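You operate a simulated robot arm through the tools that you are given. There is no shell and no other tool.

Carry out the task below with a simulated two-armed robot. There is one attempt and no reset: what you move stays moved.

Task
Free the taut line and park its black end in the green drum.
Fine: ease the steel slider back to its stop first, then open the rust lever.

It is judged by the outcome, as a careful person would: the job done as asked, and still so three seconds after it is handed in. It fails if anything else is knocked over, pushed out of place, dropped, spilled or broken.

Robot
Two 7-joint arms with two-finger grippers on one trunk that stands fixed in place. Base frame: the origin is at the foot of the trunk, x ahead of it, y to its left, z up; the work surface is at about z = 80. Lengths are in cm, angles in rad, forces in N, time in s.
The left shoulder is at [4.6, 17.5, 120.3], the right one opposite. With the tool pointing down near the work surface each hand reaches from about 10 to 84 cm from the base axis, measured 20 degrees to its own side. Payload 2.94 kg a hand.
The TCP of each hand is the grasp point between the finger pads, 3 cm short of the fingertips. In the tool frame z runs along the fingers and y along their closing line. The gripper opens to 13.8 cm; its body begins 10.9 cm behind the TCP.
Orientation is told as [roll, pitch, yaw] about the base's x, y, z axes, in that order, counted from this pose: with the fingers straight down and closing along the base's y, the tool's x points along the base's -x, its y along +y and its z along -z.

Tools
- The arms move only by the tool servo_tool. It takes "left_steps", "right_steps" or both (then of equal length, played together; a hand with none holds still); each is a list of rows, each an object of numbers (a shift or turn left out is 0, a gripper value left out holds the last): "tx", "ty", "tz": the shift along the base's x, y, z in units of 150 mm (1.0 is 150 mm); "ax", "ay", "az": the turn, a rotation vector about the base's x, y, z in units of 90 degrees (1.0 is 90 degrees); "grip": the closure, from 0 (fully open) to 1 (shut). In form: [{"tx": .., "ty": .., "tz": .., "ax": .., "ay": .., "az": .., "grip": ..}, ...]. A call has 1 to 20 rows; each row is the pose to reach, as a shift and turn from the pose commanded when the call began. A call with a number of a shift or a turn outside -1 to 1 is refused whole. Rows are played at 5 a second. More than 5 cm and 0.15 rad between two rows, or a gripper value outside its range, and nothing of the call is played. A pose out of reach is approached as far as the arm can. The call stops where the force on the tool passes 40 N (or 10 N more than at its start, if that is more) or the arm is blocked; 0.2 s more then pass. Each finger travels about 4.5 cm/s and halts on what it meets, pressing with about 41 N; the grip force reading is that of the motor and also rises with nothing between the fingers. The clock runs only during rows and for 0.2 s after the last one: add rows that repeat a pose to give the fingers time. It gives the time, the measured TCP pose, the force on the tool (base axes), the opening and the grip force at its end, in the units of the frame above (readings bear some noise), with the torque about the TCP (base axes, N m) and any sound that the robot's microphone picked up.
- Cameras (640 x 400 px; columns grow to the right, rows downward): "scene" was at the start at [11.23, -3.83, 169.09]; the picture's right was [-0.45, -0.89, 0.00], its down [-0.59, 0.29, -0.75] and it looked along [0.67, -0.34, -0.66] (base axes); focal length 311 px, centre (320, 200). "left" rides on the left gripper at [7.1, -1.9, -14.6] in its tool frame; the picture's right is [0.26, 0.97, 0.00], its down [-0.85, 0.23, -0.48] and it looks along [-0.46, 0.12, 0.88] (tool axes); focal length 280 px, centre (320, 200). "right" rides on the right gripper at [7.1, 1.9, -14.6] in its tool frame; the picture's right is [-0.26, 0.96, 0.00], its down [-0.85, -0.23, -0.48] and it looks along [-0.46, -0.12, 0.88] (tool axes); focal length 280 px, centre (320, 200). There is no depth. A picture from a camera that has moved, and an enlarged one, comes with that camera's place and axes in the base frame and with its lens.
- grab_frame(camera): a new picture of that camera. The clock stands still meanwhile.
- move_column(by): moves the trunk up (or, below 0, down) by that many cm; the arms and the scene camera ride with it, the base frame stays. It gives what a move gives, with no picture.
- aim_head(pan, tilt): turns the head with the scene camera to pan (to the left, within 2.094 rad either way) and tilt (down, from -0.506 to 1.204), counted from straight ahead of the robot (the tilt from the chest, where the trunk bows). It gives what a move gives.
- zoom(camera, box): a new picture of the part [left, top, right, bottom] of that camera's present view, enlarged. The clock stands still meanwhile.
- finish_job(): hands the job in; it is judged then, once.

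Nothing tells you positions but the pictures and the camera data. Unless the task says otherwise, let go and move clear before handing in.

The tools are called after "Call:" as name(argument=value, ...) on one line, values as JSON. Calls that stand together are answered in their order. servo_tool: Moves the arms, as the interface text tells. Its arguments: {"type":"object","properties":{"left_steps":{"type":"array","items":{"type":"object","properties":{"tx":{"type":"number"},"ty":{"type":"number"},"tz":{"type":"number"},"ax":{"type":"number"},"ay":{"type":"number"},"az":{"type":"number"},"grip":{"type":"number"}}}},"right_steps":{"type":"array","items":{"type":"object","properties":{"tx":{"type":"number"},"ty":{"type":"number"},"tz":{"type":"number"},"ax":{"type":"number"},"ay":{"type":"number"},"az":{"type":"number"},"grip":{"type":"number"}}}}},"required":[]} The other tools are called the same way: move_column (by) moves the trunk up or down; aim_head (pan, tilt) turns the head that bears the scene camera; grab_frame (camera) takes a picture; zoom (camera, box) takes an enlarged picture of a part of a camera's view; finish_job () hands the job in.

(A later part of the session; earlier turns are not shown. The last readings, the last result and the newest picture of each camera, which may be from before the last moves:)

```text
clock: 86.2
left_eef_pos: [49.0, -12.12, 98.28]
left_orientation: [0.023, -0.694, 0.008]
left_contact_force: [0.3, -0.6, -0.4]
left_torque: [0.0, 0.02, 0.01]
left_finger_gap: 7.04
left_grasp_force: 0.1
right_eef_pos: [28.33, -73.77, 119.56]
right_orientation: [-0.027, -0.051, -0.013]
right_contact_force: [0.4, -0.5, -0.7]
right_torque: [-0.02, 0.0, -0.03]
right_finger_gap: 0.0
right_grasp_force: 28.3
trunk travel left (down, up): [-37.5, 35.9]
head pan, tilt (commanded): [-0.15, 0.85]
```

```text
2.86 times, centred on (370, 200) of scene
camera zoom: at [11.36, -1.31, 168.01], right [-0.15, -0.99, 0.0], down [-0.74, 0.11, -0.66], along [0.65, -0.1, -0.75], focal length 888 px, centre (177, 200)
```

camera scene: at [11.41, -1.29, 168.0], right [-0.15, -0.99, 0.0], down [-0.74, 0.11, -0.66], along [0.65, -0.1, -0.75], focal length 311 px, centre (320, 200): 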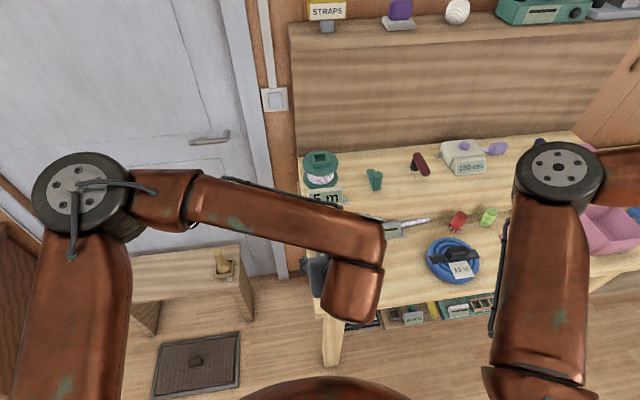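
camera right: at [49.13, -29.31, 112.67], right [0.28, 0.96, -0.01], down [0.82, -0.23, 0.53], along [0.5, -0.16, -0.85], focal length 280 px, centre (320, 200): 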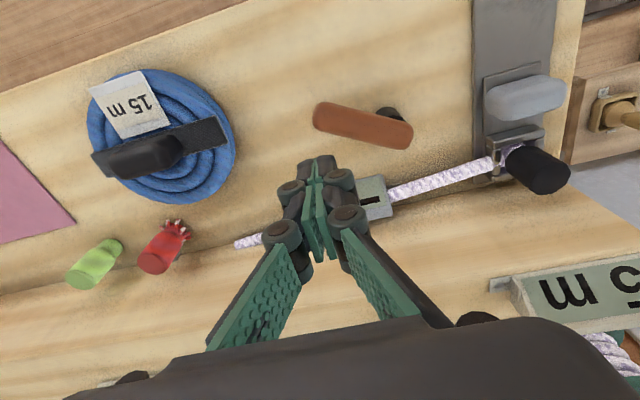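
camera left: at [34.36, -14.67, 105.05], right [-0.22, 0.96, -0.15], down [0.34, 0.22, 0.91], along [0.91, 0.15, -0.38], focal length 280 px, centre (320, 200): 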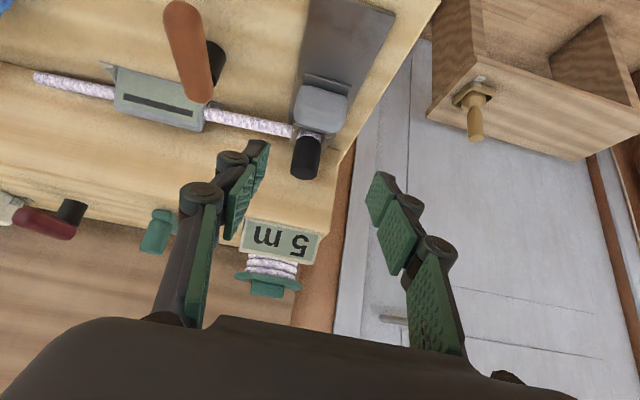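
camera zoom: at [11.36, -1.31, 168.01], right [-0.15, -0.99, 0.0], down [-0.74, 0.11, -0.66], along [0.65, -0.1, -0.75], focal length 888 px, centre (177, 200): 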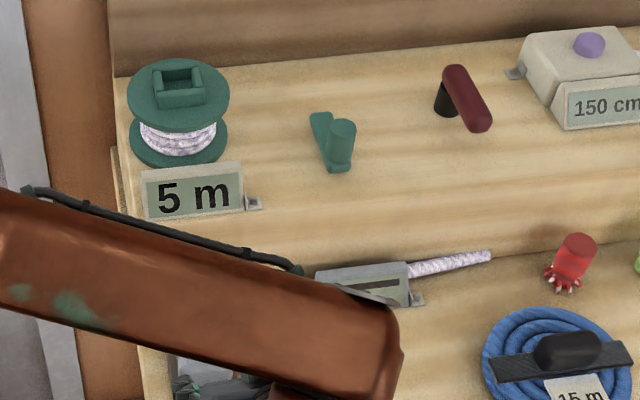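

Now it's clear: the black cap is about 3.6 cm across, centred near (67, -12), spanning z ≈ 83.5–88, with the line leaving below it at z ≈ 82.4. I'll move above it with the fingers straddling, then descend.

Call:
servo_tool(left_steps=[{"tx": 0.1, "tz": 0.15}, {"tx": 0.35, "tz": 0.2}, {"tx": 0.6, "tz": 0.2}, {"tx": 0.8, "tz": 0.2}, {"tx": 1.0, "tz": 0.2}, {"tx": 1.0, "tz": 0.2}])

Call:
servo_tool(left_steps=[{"tx": 0.1}, {"tx": 0.2}, {"tx": 0.2, "tz": -0.2}, {"tx": 0.2, "tz": -0.4}, {"tx": 0.2, "tz": -0.4}])

Call:
grab_frame(camera="left")

Call:
zoom(camera="scene", box=[290, 160, 430, 280])

```text
clock: 87.6
left_eef_pos: [64.41, -11.96, 101.43]
left_orientation: [0.024, -0.693, 0.009]
left_contact_force: [-0.6, 1.2, 0.6]
left_torque: [-0.05, -0.01, 0.0]
left_finger_gap: 7.06
left_grasp_force: 0.1
right_eef_pos: [28.27, -73.87, 119.52]
right_orientation: [-0.027, -0.051, -0.013]
right_contact_force: [-0.1, 0.3, -0.1]
right_torque: [0.0, 0.01, 0.0]
right_finger_gap: 0.0
right_grasp_force: 28.5
trunk travel left (down, up): [-37.5, 35.9]
head pan, tilt (commanded): [-0.15, 0.85]
```

```text
clock: 88.8
left_eef_pos: [67.55, -12.29, 95.36]
left_orientation: [0.021, -0.693, 0.009]
left_contact_force: [-0.4, 0.7, 0.2]
left_torque: [0.0, 0.01, 0.0]
left_finger_gap: 7.05
left_grasp_force: 0.0
right_eef_pos: [28.26, -73.73, 119.45]
right_orientation: [-0.026, -0.051, -0.013]
right_contact_force: [0.4, 0.6, 0.2]
right_torque: [0.04, 0.01, -0.03]
right_finger_gap: 0.0
right_grasp_force: 28.7
trunk travel left (down, up): [-37.5, 35.9]
head pan, tilt (commanded): [-0.15, 0.85]
```

```text
taken
camera left: at [52.79, -14.72, 102.05], right [-0.22, 0.96, -0.15], down [0.34, 0.22, 0.91], along [0.91, 0.15, -0.38], focal length 280 px, centre (320, 200)
```

left: 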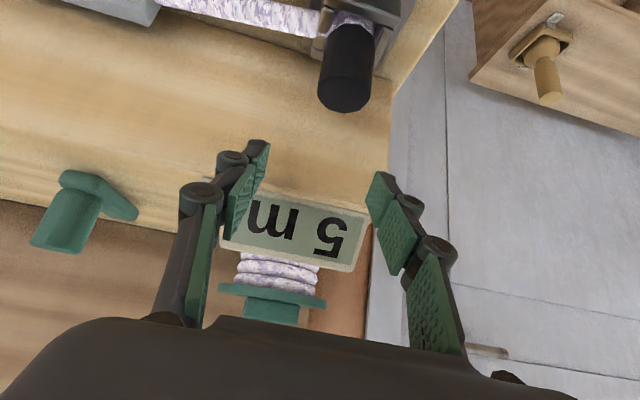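

```text
3.33 times, centred on (360, 220) of scene
camera zoom: at [11.39, -1.26, 168.01], right [-0.15, -0.99, 0.0], down [-0.74, 0.11, -0.66], along [0.65, -0.1, -0.75], focal length 1036 px, centre (187, 133)
```

zoom: 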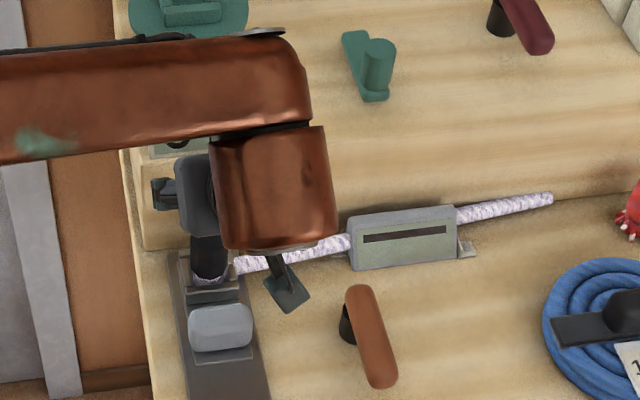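

The cap measures at (67.3, -12.0), almost exactly under the grasp point. I'll nudge slightly and descend around it with the fingers open.

Call:
servo_tool(left_steps=[{"tx": -0.015, "ty": 0.02}, {"tx": -0.015, "ty": 0.02, "tz": -0.2}, {"tx": -0.015, "ty": 0.02, "tz": -0.4}, {"tx": -0.015, "ty": 0.02, "tz": -0.55}, {"tx": -0.015, "ty": 0.02, "tz": -0.55}])

Call:
grab_frame(camera="left")

Call:
zoom(camera="scene", box=[290, 160, 430, 280])

```text
clock: 90.0
left_eef_pos: [67.18, -11.83, 87.08]
left_orientation: [0.022, -0.692, 0.008]
left_contact_force: [-0.2, 0.3, 0.8]
left_torque: [0.01, 0.03, 0.01]
left_finger_gap: 7.03
left_grasp_force: 0.0
right_eef_pos: [28.33, -73.72, 119.53]
right_orientation: [-0.025, -0.05, -0.013]
right_contact_force: [-0.7, -0.4, -0.4]
right_torque: [0.01, -0.01, 0.01]
right_finger_gap: 0.01
right_grasp_force: 28.5
trunk travel left (down, up): [-37.5, 35.9]
head pan, tilt (commanded): [-0.15, 0.85]
```

```text
taken
camera left: at [52.48, -14.21, 93.79], right [-0.22, 0.96, -0.15], down [0.34, 0.22, 0.91], along [0.91, 0.15, -0.38], focal length 280 px, centre (320, 200)
```

left: 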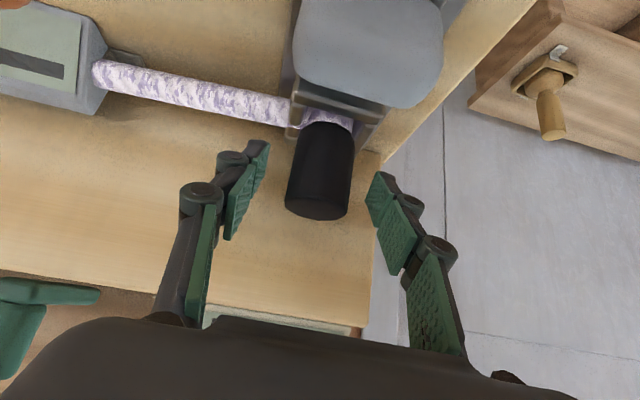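

```text
3.33 times, centred on (360, 220) of scene
camera zoom: at [11.4, -1.3, 168.01], right [-0.15, -0.99, 0.0], down [-0.74, 0.11, -0.66], along [0.65, -0.1, -0.75], focal length 1036 px, centre (187, 133)
```

zoom: 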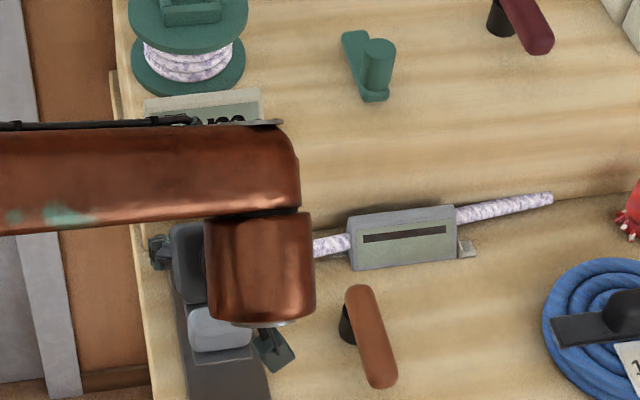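

The cap is centred between the pads, with the fingertips above the line. I'll close on it.

Call:
servo_tool(left_steps=[{"ty": -0.008, "grip": 0.6}, {"ty": -0.008, "grip": 0.7}, {"ty": -0.008, "grip": 0.8}, {"ty": -0.008, "grip": 0.85}, {"ty": -0.008, "grip": 0.85}, {"ty": -0.008, "grip": 0.85}])

Call:
grab_frame(camera="left")

```text
clock: 91.4
left_eef_pos: [67.22, -11.72, 87.07]
left_orientation: [0.022, -0.691, 0.009]
left_contact_force: [-0.1, -0.3, 2.4]
left_torque: [-0.04, 0.07, 0.07]
left_finger_gap: 3.35
left_grasp_force: 41.0
right_eef_pos: [28.18, -73.69, 119.64]
right_orientation: [-0.025, -0.049, -0.012]
right_contact_force: [0.2, 0.1, -0.3]
right_torque: [-0.01, 0.03, -0.01]
right_finger_gap: 0.0
right_grasp_force: 28.5
trunk travel left (down, up): [-37.5, 35.9]
head pan, tilt (commanded): [-0.15, 0.85]
```

```text
taken
camera left: at [52.43, -14.26, 93.82], right [-0.22, 0.96, -0.15], down [0.34, 0.22, 0.91], along [0.91, 0.15, -0.38], focal length 280 px, centre (320, 200)
```

left: 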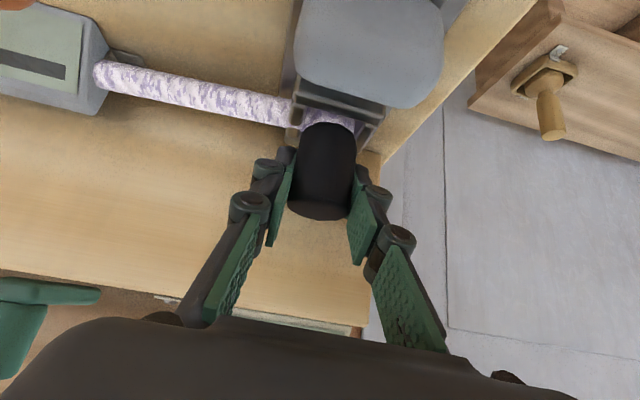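

The cap is gripped (3.35 cm). I'll lift gently in small steps and watch the force to be sure it's released.

Call:
servo_tool(left_steps=[{"tz": 0.02}, {"tz": 0.04}, {"tz": 0.06}, {"tz": 0.08}, {"tz": 0.08}])

Call:
grab_frame(camera="left")

```text
clock: 92.6
left_eef_pos: [67.11, -11.9, 88.37]
left_orientation: [0.021, -0.694, 0.007]
left_contact_force: [0.7, 0.1, -1.0]
left_torque: [0.01, 0.01, 0.01]
left_finger_gap: 3.36
left_grasp_force: 40.7
right_eef_pos: [28.23, -73.72, 119.5]
right_orientation: [-0.026, -0.05, -0.014]
right_contact_force: [-0.1, -0.7, 0.6]
right_torque: [0.0, 0.01, 0.02]
right_finger_gap: 0.0
right_grasp_force: 28.4
trunk travel left (down, up): [-37.5, 35.9]
head pan, tilt (commanded): [-0.15, 0.85]
```

```text
taken
camera left: at [52.28, -14.38, 95.08], right [-0.22, 0.96, -0.15], down [0.34, 0.22, 0.91], along [0.91, 0.15, -0.38], focal length 280 px, centre (320, 200)
```

left: 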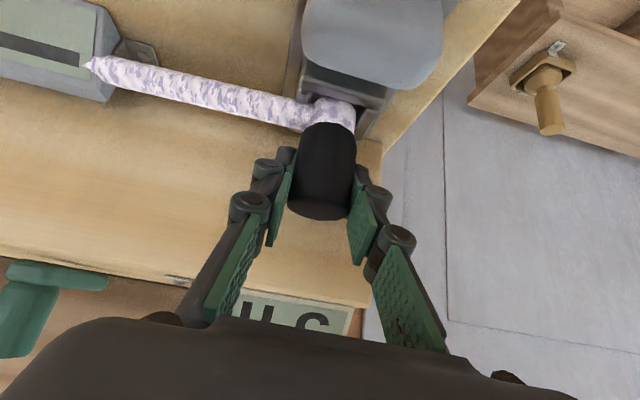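

The end lifts freely with almost no force, and the line is coming along. I'll keep lifting slowly and watch how the line behaves.

Call:
servo_tool(left_steps=[{"tz": 0.06}, {"tz": 0.12}, {"tz": 0.18}, {"tz": 0.24}, {"tz": 0.3}, {"tz": 0.3}])

Call:
grab_frame(camera="left")

Call:
grab_frame(camera="scene")

```text
clock: 94.0
left_eef_pos: [67.05, -11.7, 92.85]
left_orientation: [0.023, -0.693, 0.01]
left_contact_force: [-0.2, 0.4, -0.4]
left_torque: [-0.02, -0.04, -0.06]
left_finger_gap: 3.33
left_grasp_force: 40.3
right_eef_pos: [28.27, -73.76, 119.53]
right_orientation: [-0.025, -0.051, -0.012]
right_contact_force: [0.6, 0.4, 0.5]
right_torque: [-0.02, 0.02, -0.03]
right_finger_gap: 0.01
right_grasp_force: 28.6
trunk travel left (down, up): [-37.5, 35.9]
head pan, tilt (commanded): [-0.15, 0.85]
```

```text
taken
camera left: at [52.27, -14.21, 99.59], right [-0.22, 0.96, -0.15], down [0.34, 0.22, 0.91], along [0.91, 0.15, -0.38], focal length 280 px, centre (320, 200)
```

left: 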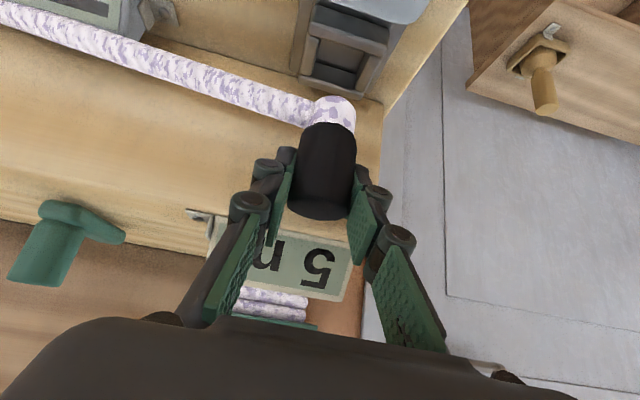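

```text
taken
camera scene: at [11.46, -1.31, 168.0], right [-0.15, -0.99, 0.0], down [-0.74, 0.11, -0.66], along [0.65, -0.1, -0.75], focal length 311 px, centre (320, 200)
```

scene: 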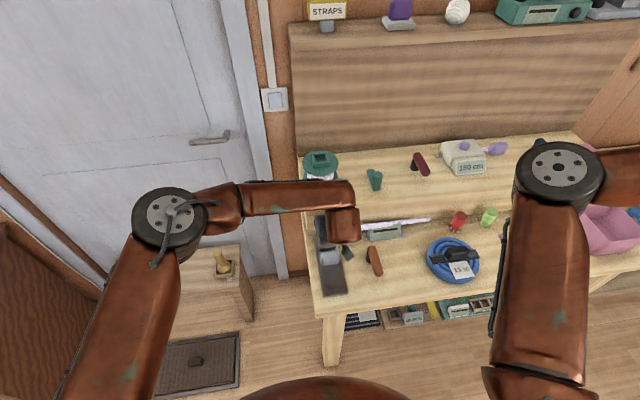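

The end is out of the socket, and the line runs from it to its anchor. I'll look closely at the line's path and at what lies along it toward the drum before carrying it.

Call:
zoom(camera="scene", box=[330, 190, 450, 280])

Call:
zoom(camera="scene", box=[290, 140, 450, 240])

Call:
grab_frame(camera="right")

```text
4.44 times, centred on (390, 235) of scene
camera zoom: at [11.46, -1.31, 168.0], right [-0.15, -0.99, 0.0], down [-0.74, 0.11, -0.66], along [0.65, -0.1, -0.75], focal length 1382 px, centre (9, 44)
```

zoom: 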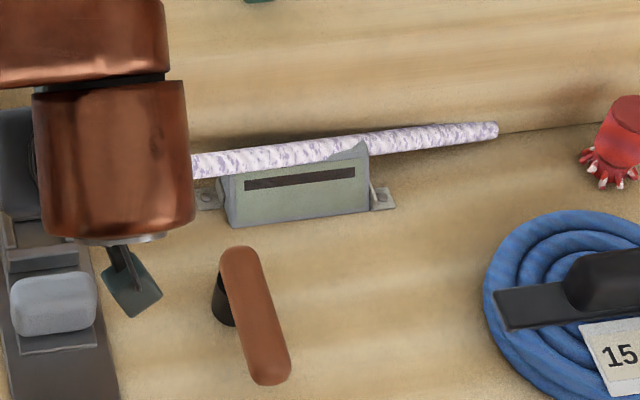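

```text
4.00 times, centred on (370, 190) of scene
camera zoom: at [11.46, -1.31, 168.0], right [-0.15, -0.99, 0.0], down [-0.74, 0.11, -0.66], along [0.65, -0.1, -0.75], focal length 1244 px, centre (120, 240)
```

zoom: 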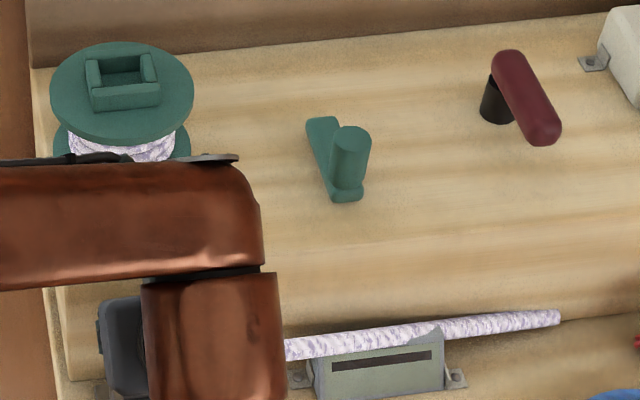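

```text
taken
camera right: at [20.6, -71.33, 133.74], right [0.28, 0.96, -0.01], down [0.82, -0.23, 0.52], along [0.5, -0.15, -0.85], focal length 280 px, centre (320, 200)
```

right: 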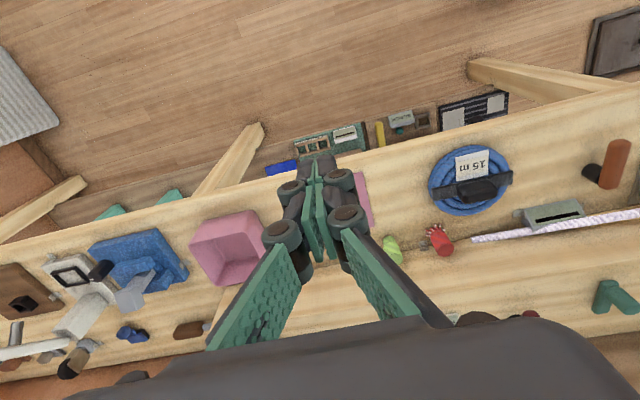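

The line just passes visually through the readout box, so it isn't dragging on anything. I'll raise the end well above the drum's height, then move over the shelf.

Call:
servo_tool(left_steps=[{"tz": 0.15}, {"tz": 0.3}, {"tz": 0.45}, {"tz": 0.6}, {"tz": 0.75}, {"tz": 0.9}, {"tz": 1.0}, {"tz": 1.0}])

Call:
servo_tool(left_steps=[{"tz": 0.15}, {"tz": 0.3}, {"tz": 0.45}, {"tz": 0.5}, {"tz": 0.5}])

Call:
grab_frame(camera="left")

Call:
grab_frame(camera="scene")

```text
clock: 95.8
left_eef_pos: [67.03, -11.64, 107.86]
left_orientation: [0.022, -0.69, 0.01]
left_contact_force: [0.8, -0.2, -0.7]
left_torque: [0.01, -0.02, 0.02]
left_finger_gap: 3.33
left_grasp_force: 41.3
right_eef_pos: [28.29, -73.78, 119.36]
right_orientation: [-0.026, -0.051, -0.012]
right_contact_force: [0.1, -0.7, 0.9]
right_torque: [0.01, 0.0, -0.01]
right_finger_gap: 0.0
right_grasp_force: 28.3
trunk travel left (down, up): [-37.5, 35.9]
head pan, tilt (commanded): [-0.15, 0.85]
```

```text
clock: 97.0
left_eef_pos: [67.14, -11.68, 115.24]
left_orientation: [0.022, -0.694, 0.008]
left_contact_force: [0.3, -0.2, -1.0]
left_torque: [0.0, -0.01, -0.02]
left_finger_gap: 3.36
left_grasp_force: 40.6
right_eef_pos: [28.31, -73.8, 119.46]
right_orientation: [-0.026, -0.05, -0.012]
right_contact_force: [-1.2, -0.4, -0.1]
right_torque: [-0.02, 0.03, 0.0]
right_finger_gap: 0.0
right_grasp_force: 28.6
trunk travel left (down, up): [-37.5, 35.9]
head pan, tilt (commanded): [-0.15, 0.85]
```

```text
taken
camera left: at [52.29, -14.29, 122.01], right [-0.22, 0.96, -0.15], down [0.34, 0.22, 0.91], along [0.91, 0.15, -0.38], focal length 280 px, centre (320, 200)
```

left: 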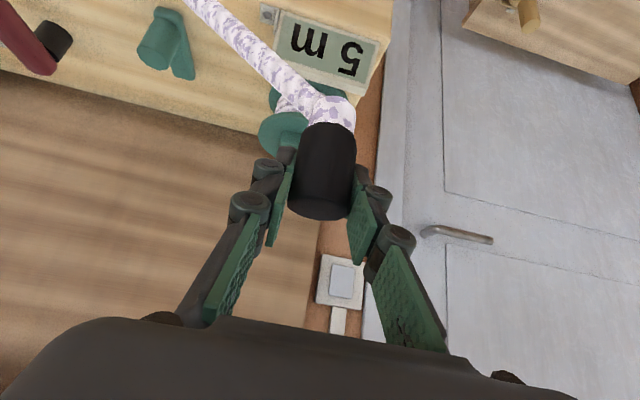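

```text
taken
camera scene: at [11.43, -1.31, 168.0], right [-0.15, -0.99, 0.0], down [-0.74, 0.11, -0.66], along [0.65, -0.1, -0.75], focal length 311 px, centre (320, 200)
```

scene: 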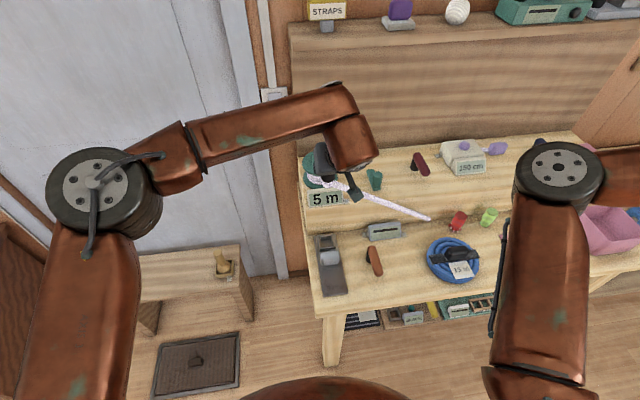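

The cap sits vertical in the grip, and the rope-coloured plug below it ends about 6.4 cm under the grasp point. The drum's socket is near (83, -12.4) with its top at about z 105. I'll move over the shelf toward it at this safe height.

Call:
servo_tool(left_steps=[{"tx": 0.15, "ty": -0.01}, {"tx": 0.3, "ty": -0.02}, {"tx": 0.45, "ty": -0.03}, {"tx": 0.6, "ty": -0.04}, {"tx": 0.75, "ty": -0.045}, {"tx": 0.85, "ty": -0.05}, {"tx": 0.85, "ty": -0.05}])

Call:
grab_frame(camera="left")

Call:
zoom(camera="scene", box=[280, 110, 400, 220])

```text
clock: 98.6
left_eef_pos: [80.06, -12.63, 115.49]
left_orientation: [0.022, -0.694, 0.009]
left_contact_force: [0.0, 0.6, -0.4]
left_torque: [-0.01, -0.02, -0.05]
left_finger_gap: 3.37
left_grasp_force: 40.7
right_eef_pos: [28.2, -73.69, 119.49]
right_orientation: [-0.028, -0.051, -0.012]
right_contact_force: [-0.5, 0.1, 0.4]
right_torque: [-0.04, -0.01, 0.0]
right_finger_gap: 0.0
right_grasp_force: 27.9
trunk travel left (down, up): [-37.5, 35.9]
head pan, tilt (commanded): [-0.15, 0.85]
```

```text
taken
camera left: at [65.14, -15.1, 122.2], right [-0.22, 0.96, -0.15], down [0.34, 0.22, 0.91], along [0.91, 0.15, -0.38], focal length 280 px, centre (320, 200)
```

left: 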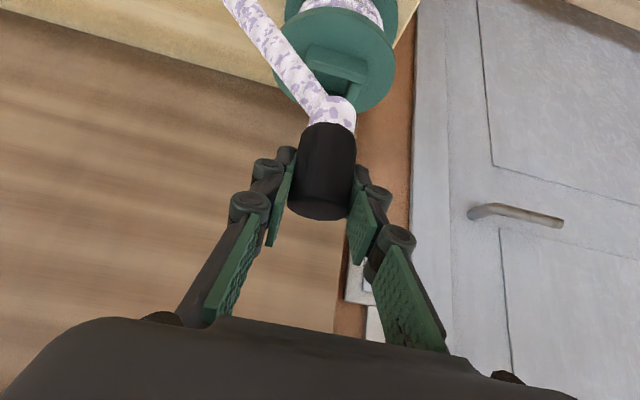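

```text
3.64 times, centred on (340, 165) of scene
camera zoom: at [11.43, -1.3, 168.0], right [-0.15, -0.99, 0.0], down [-0.74, 0.11, -0.66], along [0.65, -0.1, -0.75], focal length 1131 px, centre (247, 327)
```

zoom: 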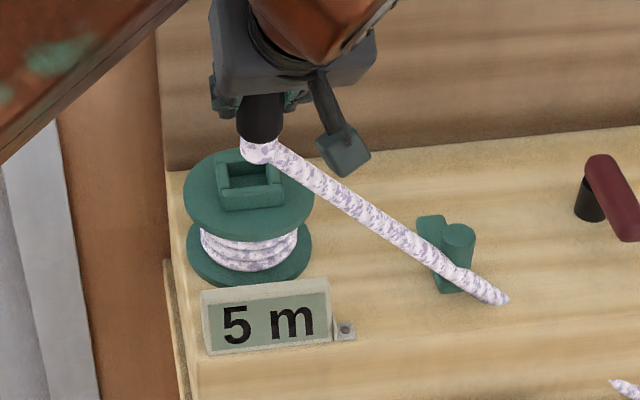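

The plug is now just in front of and above the drum's square socket, and nothing along the line has moved. I'll zoom in to align precisely.

Call:
zoom(camera="scene", box=[295, 125, 355, 185])

Call:
zoom(camera="left", box=[250, 0, 430, 140])

```text
6.67 times, centred on (325, 155) of scene
camera zoom: at [11.43, -1.3, 168.0], right [-0.15, -0.99, 0.0], down [-0.74, 0.11, -0.66], along [0.65, -0.1, -0.75], focal length 2073 px, centre (287, 500)
```

zoom: 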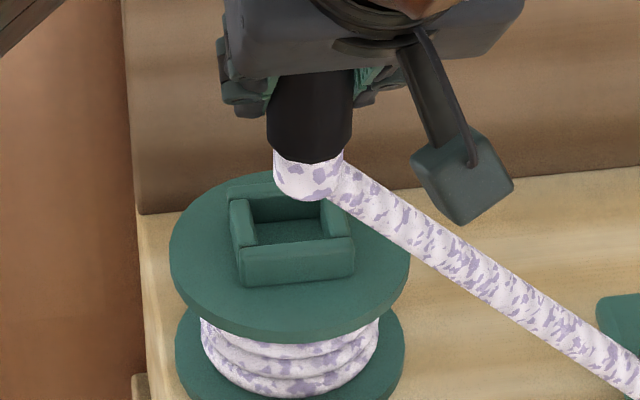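

```text
2.86 times, centred on (340, 70) of left
camera zoom: at [65.14, -15.1, 122.2], right [-0.22, 0.96, -0.15], down [0.34, 0.22, 0.91], along [0.91, 0.15, -0.38], focal length 801 px, centre (263, 571)
```

zoom: 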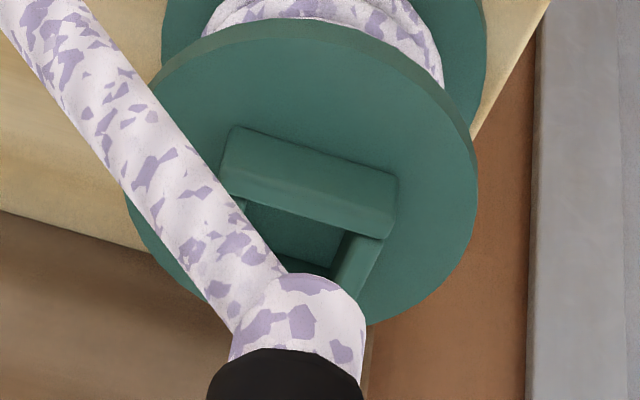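

Call:
zoom(camera="scene", box=[312, 138, 336, 162])

Call:
zoom(camera="scene", box=[312, 148, 336, 172])

```text
16.00 times, centred on (324, 150) of scene
camera zoom: at [11.43, -1.3, 168.0], right [-0.15, -0.99, 0.0], down [-0.74, 0.11, -0.66], along [0.65, -0.1, -0.75], focal length 4975 px, centre (256, 1000)
```

zoom: 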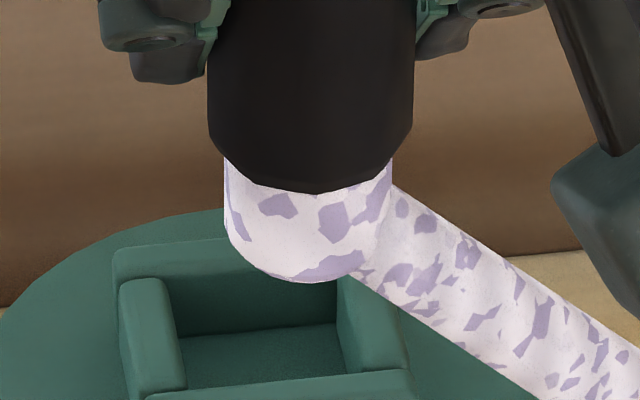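

```text
16.00 times, centred on (324, 160) of scene
camera zoom: at [11.43, -1.3, 168.0], right [-0.15, -0.99, 0.0], down [-0.74, 0.11, -0.66], along [0.65, -0.1, -0.75], focal length 4975 px, centre (256, 840)
```

zoom: 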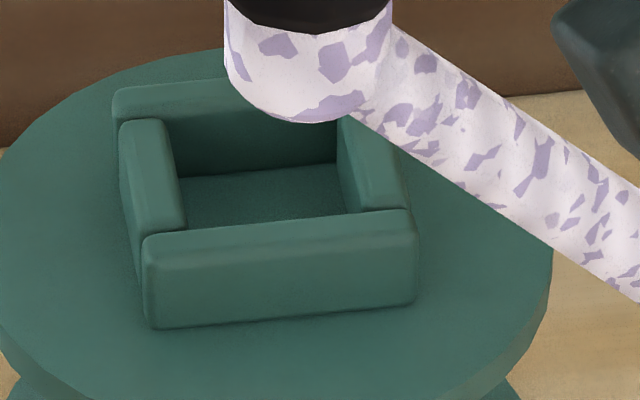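

The socket opening is about 3.35 cm wide and the plug about 3.0 cm, so careful alignment is needed. Comparing views, the socket is more likely near (85, -12.5) with its top at z ≈ 103. I'll move over it, lower part of the way, and compare again.

Call:
servo_tool(left_steps=[{"tx": 0.1}, {"tx": 0.2}, {"tx": 0.29, "ty": 0.005}, {"tx": 0.29, "ty": 0.005, "tz": -0.08}, {"tx": 0.29, "ty": 0.005, "tz": -0.16}, {"tx": 0.29, "ty": 0.005, "tz": -0.2}, {"tx": 0.29, "ty": 0.005, "tz": -0.2}])

Call:
zoom(camera="scene", box=[308, 140, 338, 170])

Call:
zoom(camera="left", box=[260, 0, 400, 140])

```text
clock: 100.2
left_eef_pos: [84.26, -12.62, 112.38]
left_orientation: [0.023, -0.694, 0.009]
left_contact_force: [-0.2, 0.2, -0.4]
left_torque: [0.03, -0.02, -0.01]
left_finger_gap: 3.38
left_grasp_force: 40.6
left hand out of reach, approached as far as the arm can: row 3
right_eef_pos: [28.33, -73.72, 119.45]
right_orientation: [-0.025, -0.05, -0.013]
right_contact_force: [-1.4, -0.2, -0.2]
right_torque: [-0.01, 0.01, 0.02]
right_finger_gap: 0.01
right_grasp_force: 28.3
trunk travel left (down, up): [-37.5, 35.9]
head pan, tilt (commanded): [-0.15, 0.85]
```

```text
13.33 times, centred on (323, 155) of scene
camera zoom: at [11.41, -1.34, 168.0], right [-0.15, -0.99, 0.0], down [-0.74, 0.11, -0.66], along [0.65, -0.1, -0.75], focal length 4146 px, centre (280, 800)
```

zoom: 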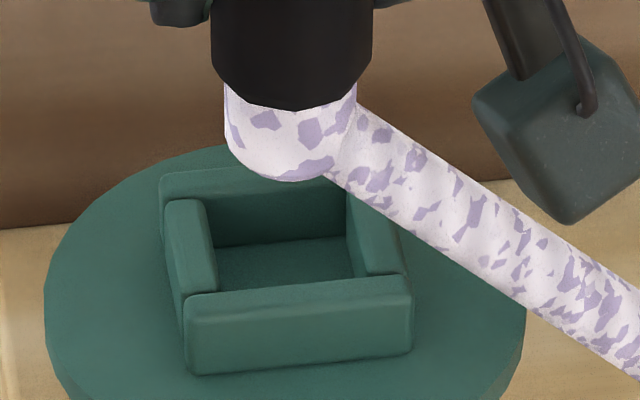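

```text
2.86 times, centred on (330, 70) of left
camera zoom: at [69.51, -15.11, 119.07], right [-0.22, 0.96, -0.15], down [0.34, 0.22, 0.91], along [0.91, 0.15, -0.38], focal length 801 px, centre (291, 571)
```

zoom: 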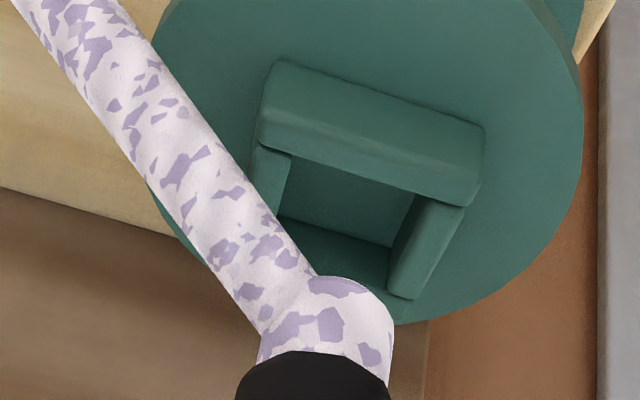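

The plug is almost over the socket: both cameras put the socket's centre about 0.6 cm further forward, with y already matched. I'll shift forward and lower to about 1 cm above the walls, then check again.

Call:
servo_tool(left_steps=[{"tx": 0.02, "tz": -0.05}, {"tx": 0.043, "tz": -0.1}, {"tx": 0.043, "tz": -0.15}, {"tx": 0.043, "tz": -0.15}])

Call:
zoom(camera="scene", box=[308, 140, 338, 170])

Call:
zoom(camera="left", box=[260, 0, 400, 140])

```text
clock: 101.2
left_eef_pos: [84.74, -12.68, 110.27]
left_orientation: [0.022, -0.694, 0.01]
left_contact_force: [0.1, 0.1, -1.2]
left_torque: [-0.01, -0.01, 0.01]
left_finger_gap: 3.37
left_grasp_force: 40.6
right_eef_pos: [28.3, -73.84, 119.47]
right_orientation: [-0.026, -0.051, -0.012]
right_contact_force: [-0.6, -0.8, -0.7]
right_torque: [0.04, 0.01, 0.0]
right_finger_gap: 0.01
right_grasp_force: 28.4
trunk travel left (down, up): [-37.5, 35.9]
head pan, tilt (commanded): [-0.15, 0.85]
```

```text
13.33 times, centred on (323, 155) of scene
camera zoom: at [11.42, -1.34, 168.0], right [-0.15, -0.99, 0.0], down [-0.74, 0.11, -0.66], along [0.65, -0.1, -0.75], focal length 4146 px, centre (280, 800)
```

zoom: 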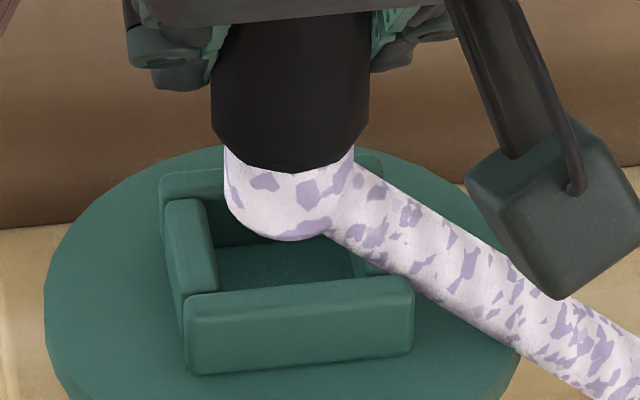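

```text
2.86 times, centred on (330, 70) of left
camera zoom: at [69.99, -15.14, 116.84], right [-0.22, 0.96, -0.15], down [0.34, 0.22, 0.91], along [0.91, 0.15, -0.38], focal length 801 px, centre (291, 571)
```

zoom: 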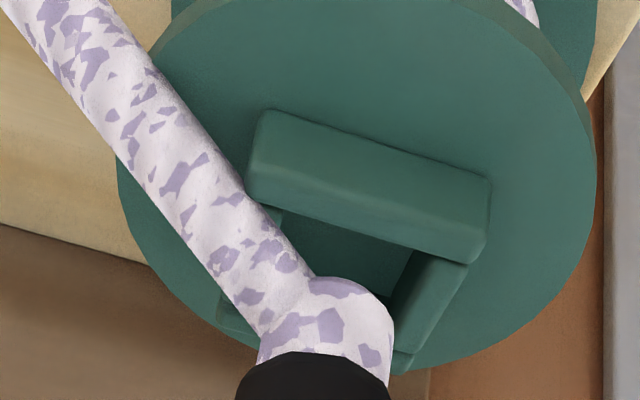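

The remaining doubt is the fore-aft alignment, since both views look from behind. I'll turn the parked right hand in place so its camera looks at the drum from the side for an independent check.

Call:
servo_tool(right_steps=[{"ax": 0.056, "ay": -0.041, "az": 0.04}, {"ax": 0.112, "ay": -0.082, "az": 0.08}, {"ax": 0.168, "ay": -0.123, "az": 0.12}, {"ax": 0.224, "ay": -0.164, "az": 0.16}, {"ax": 0.28, "ay": -0.205, "az": 0.2}, {"ax": 0.336, "ay": -0.246, "az": 0.24}, {"ax": 0.392, "ay": -0.287, "az": 0.28}, {"ax": 0.45, "ay": -0.33, "az": 0.323}, {"ax": 0.45, "ay": -0.33, "az": 0.323}])

Call:
grab_frame(camera="right")

```text
clock: 103.2
left_eef_pos: [84.89, -12.24, 110.2]
left_orientation: [0.02, -0.693, 0.012]
left_contact_force: [-0.6, -0.3, -0.4]
left_torque: [-0.05, 0.0, -0.08]
left_finger_gap: 3.34
left_grasp_force: 41.2
right_eef_pos: [28.34, -73.58, 119.55]
right_orientation: [0.585, -0.628, 0.269]
right_contact_force: [0.8, 0.3, 0.8]
right_torque: [-0.06, 0.02, -0.04]
right_finger_gap: 0.0
right_grasp_force: 28.4
right hand out of reach, approached as far as the arm can: row 8, 9
trunk travel left (down, up): [-37.5, 35.9]
head pan, tilt (commanded): [-0.15, 0.85]
```

```text
taken
camera right: at [17.2, -83.4, 126.23], right [-0.31, 0.75, 0.59], down [0.63, -0.3, 0.72], along [0.71, 0.59, -0.38], focal length 280 px, centre (320, 200)
```

right: 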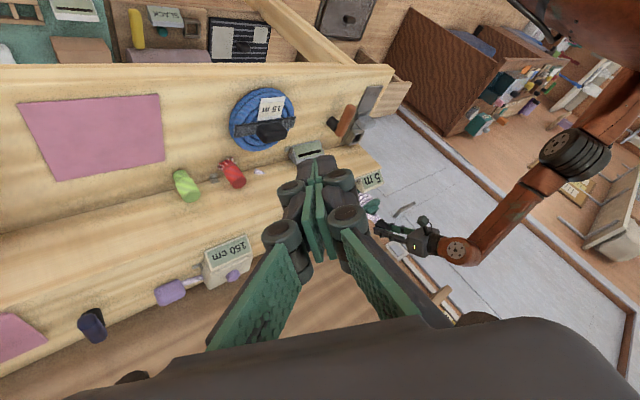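

Call:
zoom(camera="right", box=[345, 170, 425, 250])

```text
5.00 times, centred on (385, 210) of right
camera zoom: at [17.2, -83.4, 126.23], right [-0.31, 0.75, 0.59], down [0.63, -0.3, 0.72], along [0.71, 0.59, -0.38], focal length 1402 px, centre (-5, 150)
```

zoom: 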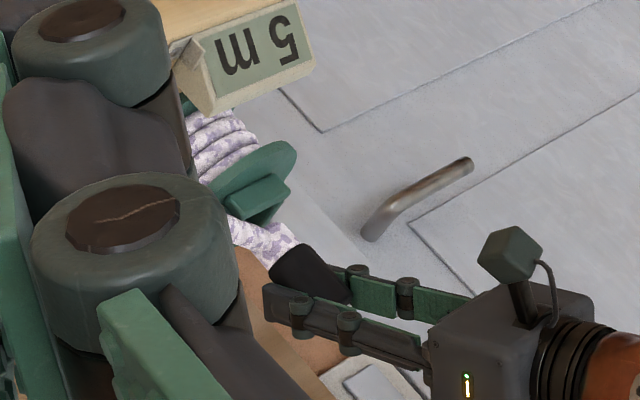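

The side view works but the right fingers cover part of it. I'll turn the right hand a bit more so the drum moves clear of them.

Call:
servo_tool(right_steps=[{"ax": -0.056, "ay": 0.027, "az": -0.064}, {"ax": -0.112, "ay": 0.053, "az": -0.128}, {"ax": -0.112, "ay": 0.053, "az": -0.128}])

Call:
grab_frame(camera="right")

```text
clock: 104.0
left_eef_pos: [84.78, -13.0, 110.14]
left_orientation: [0.026, -0.693, 0.006]
left_contact_force: [0.5, 0.2, -1.0]
left_torque: [0.04, 0.01, 0.03]
left_finger_gap: 3.33
left_grasp_force: 40.9
right_eef_pos: [28.22, -74.15, 119.26]
right_orientation: [0.409, -0.51, 0.162]
right_contact_force: [-0.3, -1.2, 0.3]
right_torque: [0.05, 0.01, 0.05]
right_finger_gap: 0.0
right_grasp_force: 27.6
trunk travel left (down, up): [-37.5, 35.9]
head pan, tilt (commanded): [-0.15, 0.85]
```

```text
taken
camera right: at [16.05, -80.22, 128.3], right [-0.1, 0.88, 0.46], down [0.63, -0.3, 0.71], along [0.77, 0.37, -0.52], focal length 280 px, centre (320, 200)
```

right: 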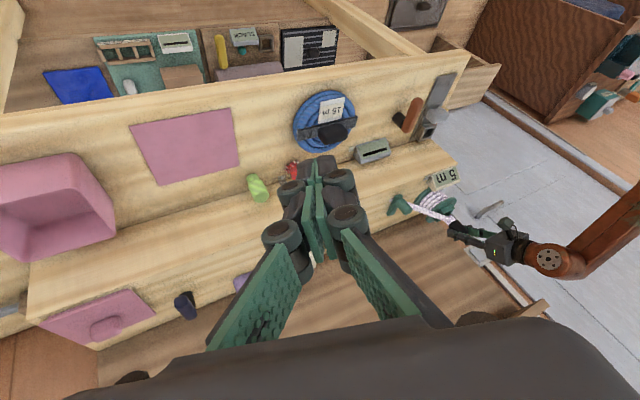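

Call:
servo_tool(left_steps=[{"tx": 0}, {"tx": 0}, {"tx": 0}, {"tx": 0}, {"tx": 0}])

Call:
zoom(camera="right", box=[405, 175, 485, 255])

Call:
zoom(camera="scene", box=[308, 140, 338, 170])

```text
clock: 105.2
left_eef_pos: [84.76, -12.55, 110.15]
left_orientation: [0.023, -0.692, 0.007]
left_contact_force: [0.2, 0.2, 0.0]
left_torque: [0.01, -0.02, -0.02]
left_finger_gap: 3.33
left_grasp_force: 41.0
right_eef_pos: [28.34, -73.71, 119.46]
right_orientation: [0.408, -0.51, 0.165]
right_contact_force: [-0.1, -0.3, 0.3]
right_torque: [0.01, -0.01, 0.02]
right_finger_gap: 0.0
right_grasp_force: 29.0
trunk travel left (down, up): [-37.5, 35.9]
head pan, tilt (commanded): [-0.15, 0.85]
```

```text
5.00 times, centred on (445, 215) of right
camera zoom: at [16.12, -79.92, 128.51], right [-0.1, 0.88, 0.46], down [0.63, -0.3, 0.72], along [0.77, 0.37, -0.52], focal length 1402 px, centre (-305, 125)
```

zoom: 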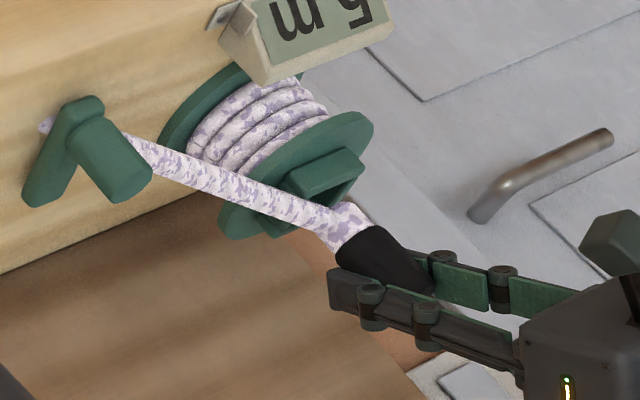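

```text
13.33 times, centred on (323, 155) of scene
camera zoom: at [11.48, -1.39, 168.0], right [-0.15, -0.99, 0.0], down [-0.74, 0.11, -0.66], along [0.65, -0.1, -0.75], focal length 4146 px, centre (280, 800)
```

zoom: 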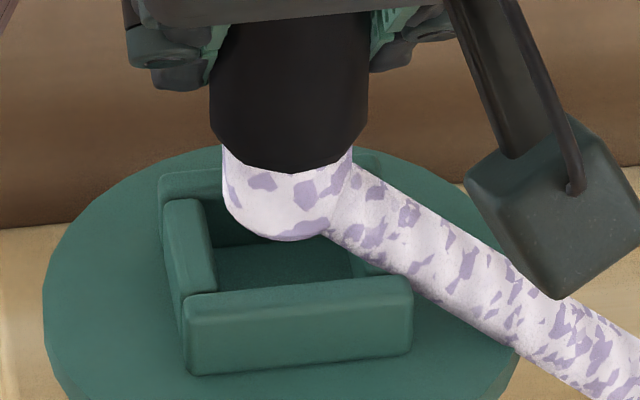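

Call:
zoom(camera="right", box=[426, 196, 466, 230])

```text
11.76 times, centred on (446, 213) of right
camera zoom: at [16.12, -79.92, 128.51], right [-0.1, 0.88, 0.46], down [0.63, -0.3, 0.72], along [0.77, 0.37, -0.52], focal length 3299 px, centre (-1162, 47)
```

zoom: 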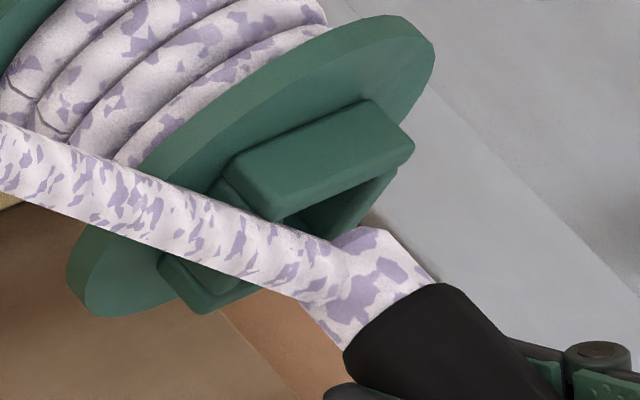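

The side view agrees that the plug is essentially over the socket. I'll correct y by 1 mm and lower very gently, watching for contact.

Call:
servo_tool(left_steps=[{"ty": 0.007}, {"ty": 0.007, "tz": -0.02}, {"ty": 0.007, "tz": -0.04}, {"ty": 0.007, "tz": -0.06}, {"ty": 0.007, "tz": -0.06}, {"ty": 0.007, "tz": -0.06}])

Call:
zoom(camera="scene", box=[308, 140, 338, 170])

Call:
zoom(camera="left", box=[260, 0, 400, 140])

```text
clock: 106.6
left_eef_pos: [84.84, -12.37, 109.29]
left_orientation: [0.023, -0.693, 0.009]
left_contact_force: [0.3, -0.6, -0.1]
left_torque: [0.0, -0.01, -0.01]
left_finger_gap: 3.33
left_grasp_force: 40.7
right_eef_pos: [28.35, -73.81, 119.59]
right_orientation: [0.408, -0.509, 0.165]
right_contact_force: [-0.3, 0.4, -0.4]
right_torque: [-0.04, -0.01, 0.03]
right_finger_gap: 0.02
right_grasp_force: 28.3
trunk travel left (down, up): [-37.5, 35.9]
head pan, tilt (commanded): [-0.15, 0.85]
```

```text
13.33 times, centred on (323, 155) of scene
camera zoom: at [11.47, -1.35, 168.0], right [-0.15, -0.99, 0.0], down [-0.74, 0.11, -0.66], along [0.65, -0.1, -0.75], focal length 4146 px, centre (280, 800)
```

zoom: 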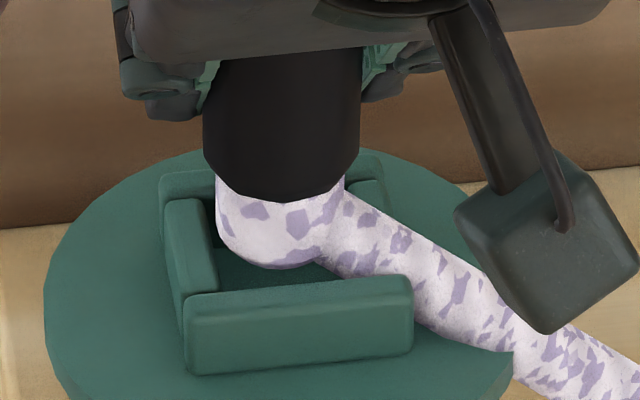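

```text
2.86 times, centred on (330, 70) of left
camera zoom: at [70.09, -14.98, 115.92], right [-0.22, 0.96, -0.15], down [0.34, 0.22, 0.91], along [0.91, 0.15, -0.38], focal length 801 px, centre (291, 571)
```

zoom: 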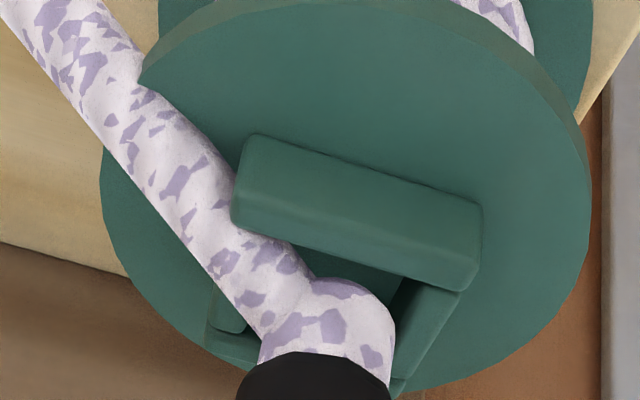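

Alignment is good to about 1 mm. I'll shift back a hair in y and lower a few millimetres more.

Call:
servo_tool(left_steps=[{"ty": -0.006}, {"ty": -0.006, "tz": -0.015}, {"ty": -0.006, "tz": -0.03}, {"ty": -0.006, "tz": -0.04}, {"ty": -0.006, "tz": -0.04}])

Call:
zoom(camera="scene", box=[308, 140, 338, 170])

Call:
zoom(camera="left", box=[260, 0, 400, 140])

```text
clock: 107.8
left_eef_pos: [84.81, -12.53, 108.77]
left_orientation: [0.021, -0.694, 0.009]
left_contact_force: [0.0, -0.6, 0.0]
left_torque: [0.02, -0.01, 0.01]
left_finger_gap: 3.35
left_grasp_force: 40.4
right_eef_pos: [28.2, -73.76, 119.61]
right_orientation: [0.408, -0.508, 0.166]
right_contact_force: [-0.2, -0.1, -0.4]
right_torque: [0.02, -0.01, -0.03]
right_finger_gap: 0.0
right_grasp_force: 27.8
trunk travel left (down, up): [-37.5, 35.9]
head pan, tilt (commanded): [-0.15, 0.85]
```

```text
13.33 times, centred on (323, 155) of scene
camera zoom: at [11.41, -1.36, 168.0], right [-0.15, -0.99, 0.0], down [-0.74, 0.11, -0.66], along [0.65, -0.1, -0.75], focal length 4146 px, centre (280, 800)
```

zoom: 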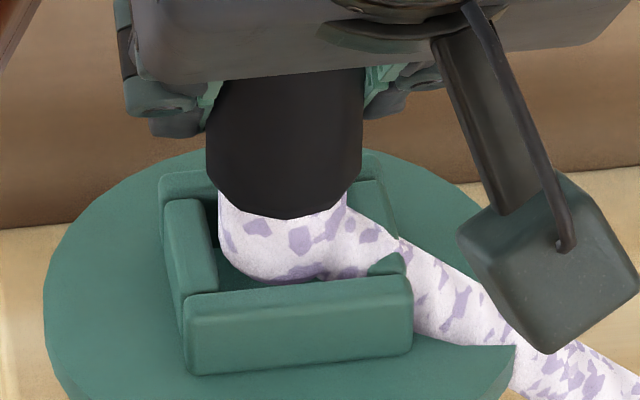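

```text
2.86 times, centred on (330, 70) of left
camera zoom: at [70.14, -15.06, 115.36], right [-0.22, 0.96, -0.15], down [0.34, 0.22, 0.91], along [0.91, 0.15, -0.38], focal length 801 px, centre (291, 571)
```

zoom: 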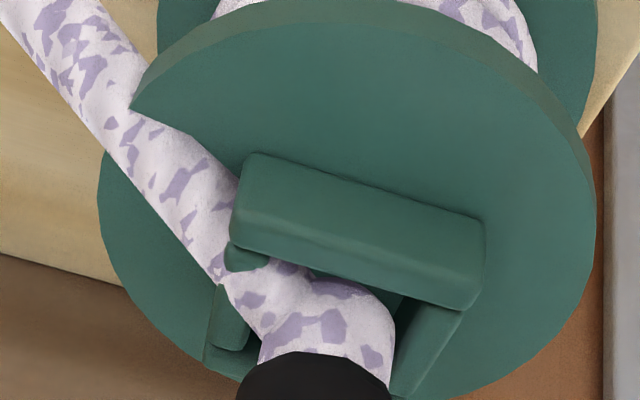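

The plug is entering the socket with no contact force. I'll keep lowering slowly.

Call:
servo_tool(left_steps=[{"tz": -0.015}, {"tz": -0.03}, {"tz": -0.045}, {"tz": -0.045}])

Call:
zoom(camera="scene", box=[308, 140, 338, 170])

Call:
zoom(camera="left", box=[260, 0, 400, 140])

```text
clock: 108.8
left_eef_pos: [84.85, -12.37, 107.93]
left_orientation: [0.023, -0.692, 0.008]
left_contact_force: [-0.4, -1.5, -0.1]
left_torque: [0.02, 0.0, -0.02]
left_finger_gap: 3.35
left_grasp_force: 41.2
right_eef_pos: [28.27, -73.79, 119.56]
right_orientation: [0.408, -0.508, 0.165]
right_contact_force: [0.5, 0.1, 0.3]
right_torque: [0.0, -0.02, 0.01]
right_finger_gap: 0.02
right_grasp_force: 27.9
trunk travel left (down, up): [-37.5, 35.9]
head pan, tilt (commanded): [-0.15, 0.85]
```

```text
13.33 times, centred on (323, 155) of scene
camera zoom: at [11.46, -1.34, 168.0], right [-0.15, -0.99, 0.0], down [-0.74, 0.11, -0.66], along [0.65, -0.1, -0.75], focal length 4146 px, centre (280, 800)
```

zoom: 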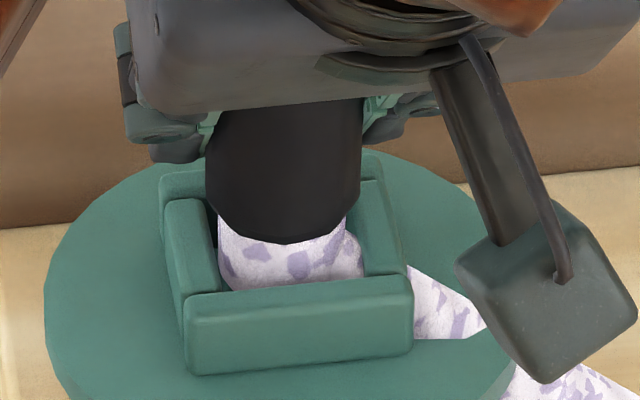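

```text
2.86 times, centred on (330, 70) of left
camera zoom: at [70.15, -15.03, 114.6], right [-0.22, 0.96, -0.15], down [0.34, 0.22, 0.91], along [0.91, 0.15, -0.38], focal length 801 px, centre (291, 571)
```

zoom: 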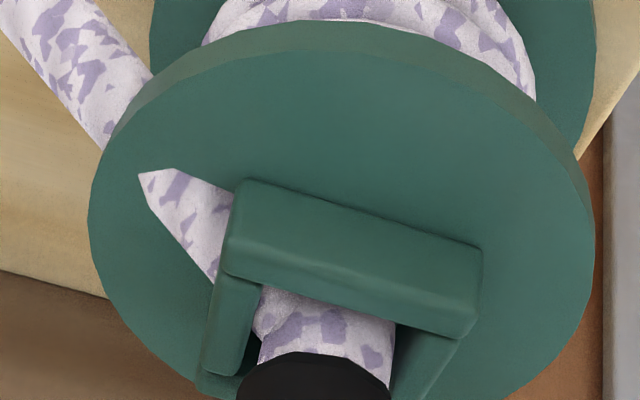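

The plug is inside the socket, leaning lightly toward one side. I'll centre it slightly and continue lowering.

Call:
servo_tool(left_steps=[{"ty": -0.005}, {"ty": -0.005, "tz": -0.015}, {"ty": -0.005, "tz": -0.03}, {"ty": -0.005, "tz": -0.045}, {"ty": -0.005, "tz": -0.045}])

Call:
zoom(camera="scene", box=[308, 140, 338, 170])

```text
clock: 110.0
left_eef_pos: [84.94, -12.67, 107.36]
left_orientation: [0.022, -0.694, 0.009]
left_contact_force: [-0.3, -0.9, 3.2]
left_torque: [-0.08, 0.08, -0.02]
left_finger_gap: 3.34
left_grasp_force: 41.0
right_eef_pos: [28.19, -73.93, 119.49]
right_orientation: [0.409, -0.511, 0.165]
right_contact_force: [-0.6, 0.0, -0.3]
right_torque: [-0.02, 0.02, -0.02]
right_finger_gap: 0.03
right_grasp_force: 28.5
trunk travel left (down, up): [-37.5, 35.9]
head pan, tilt (commanded): [-0.15, 0.85]
```

```text
13.33 times, centred on (323, 155) of scene
camera zoom: at [11.38, -1.39, 168.01], right [-0.15, -0.99, 0.0], down [-0.74, 0.11, -0.66], along [0.65, -0.1, -0.75], focal length 4146 px, centre (280, 800)
```

zoom: 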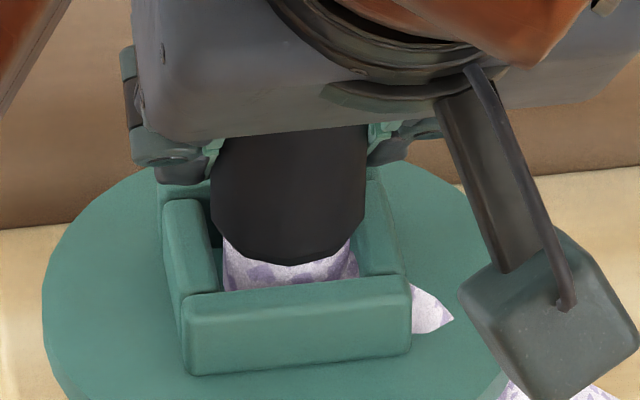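

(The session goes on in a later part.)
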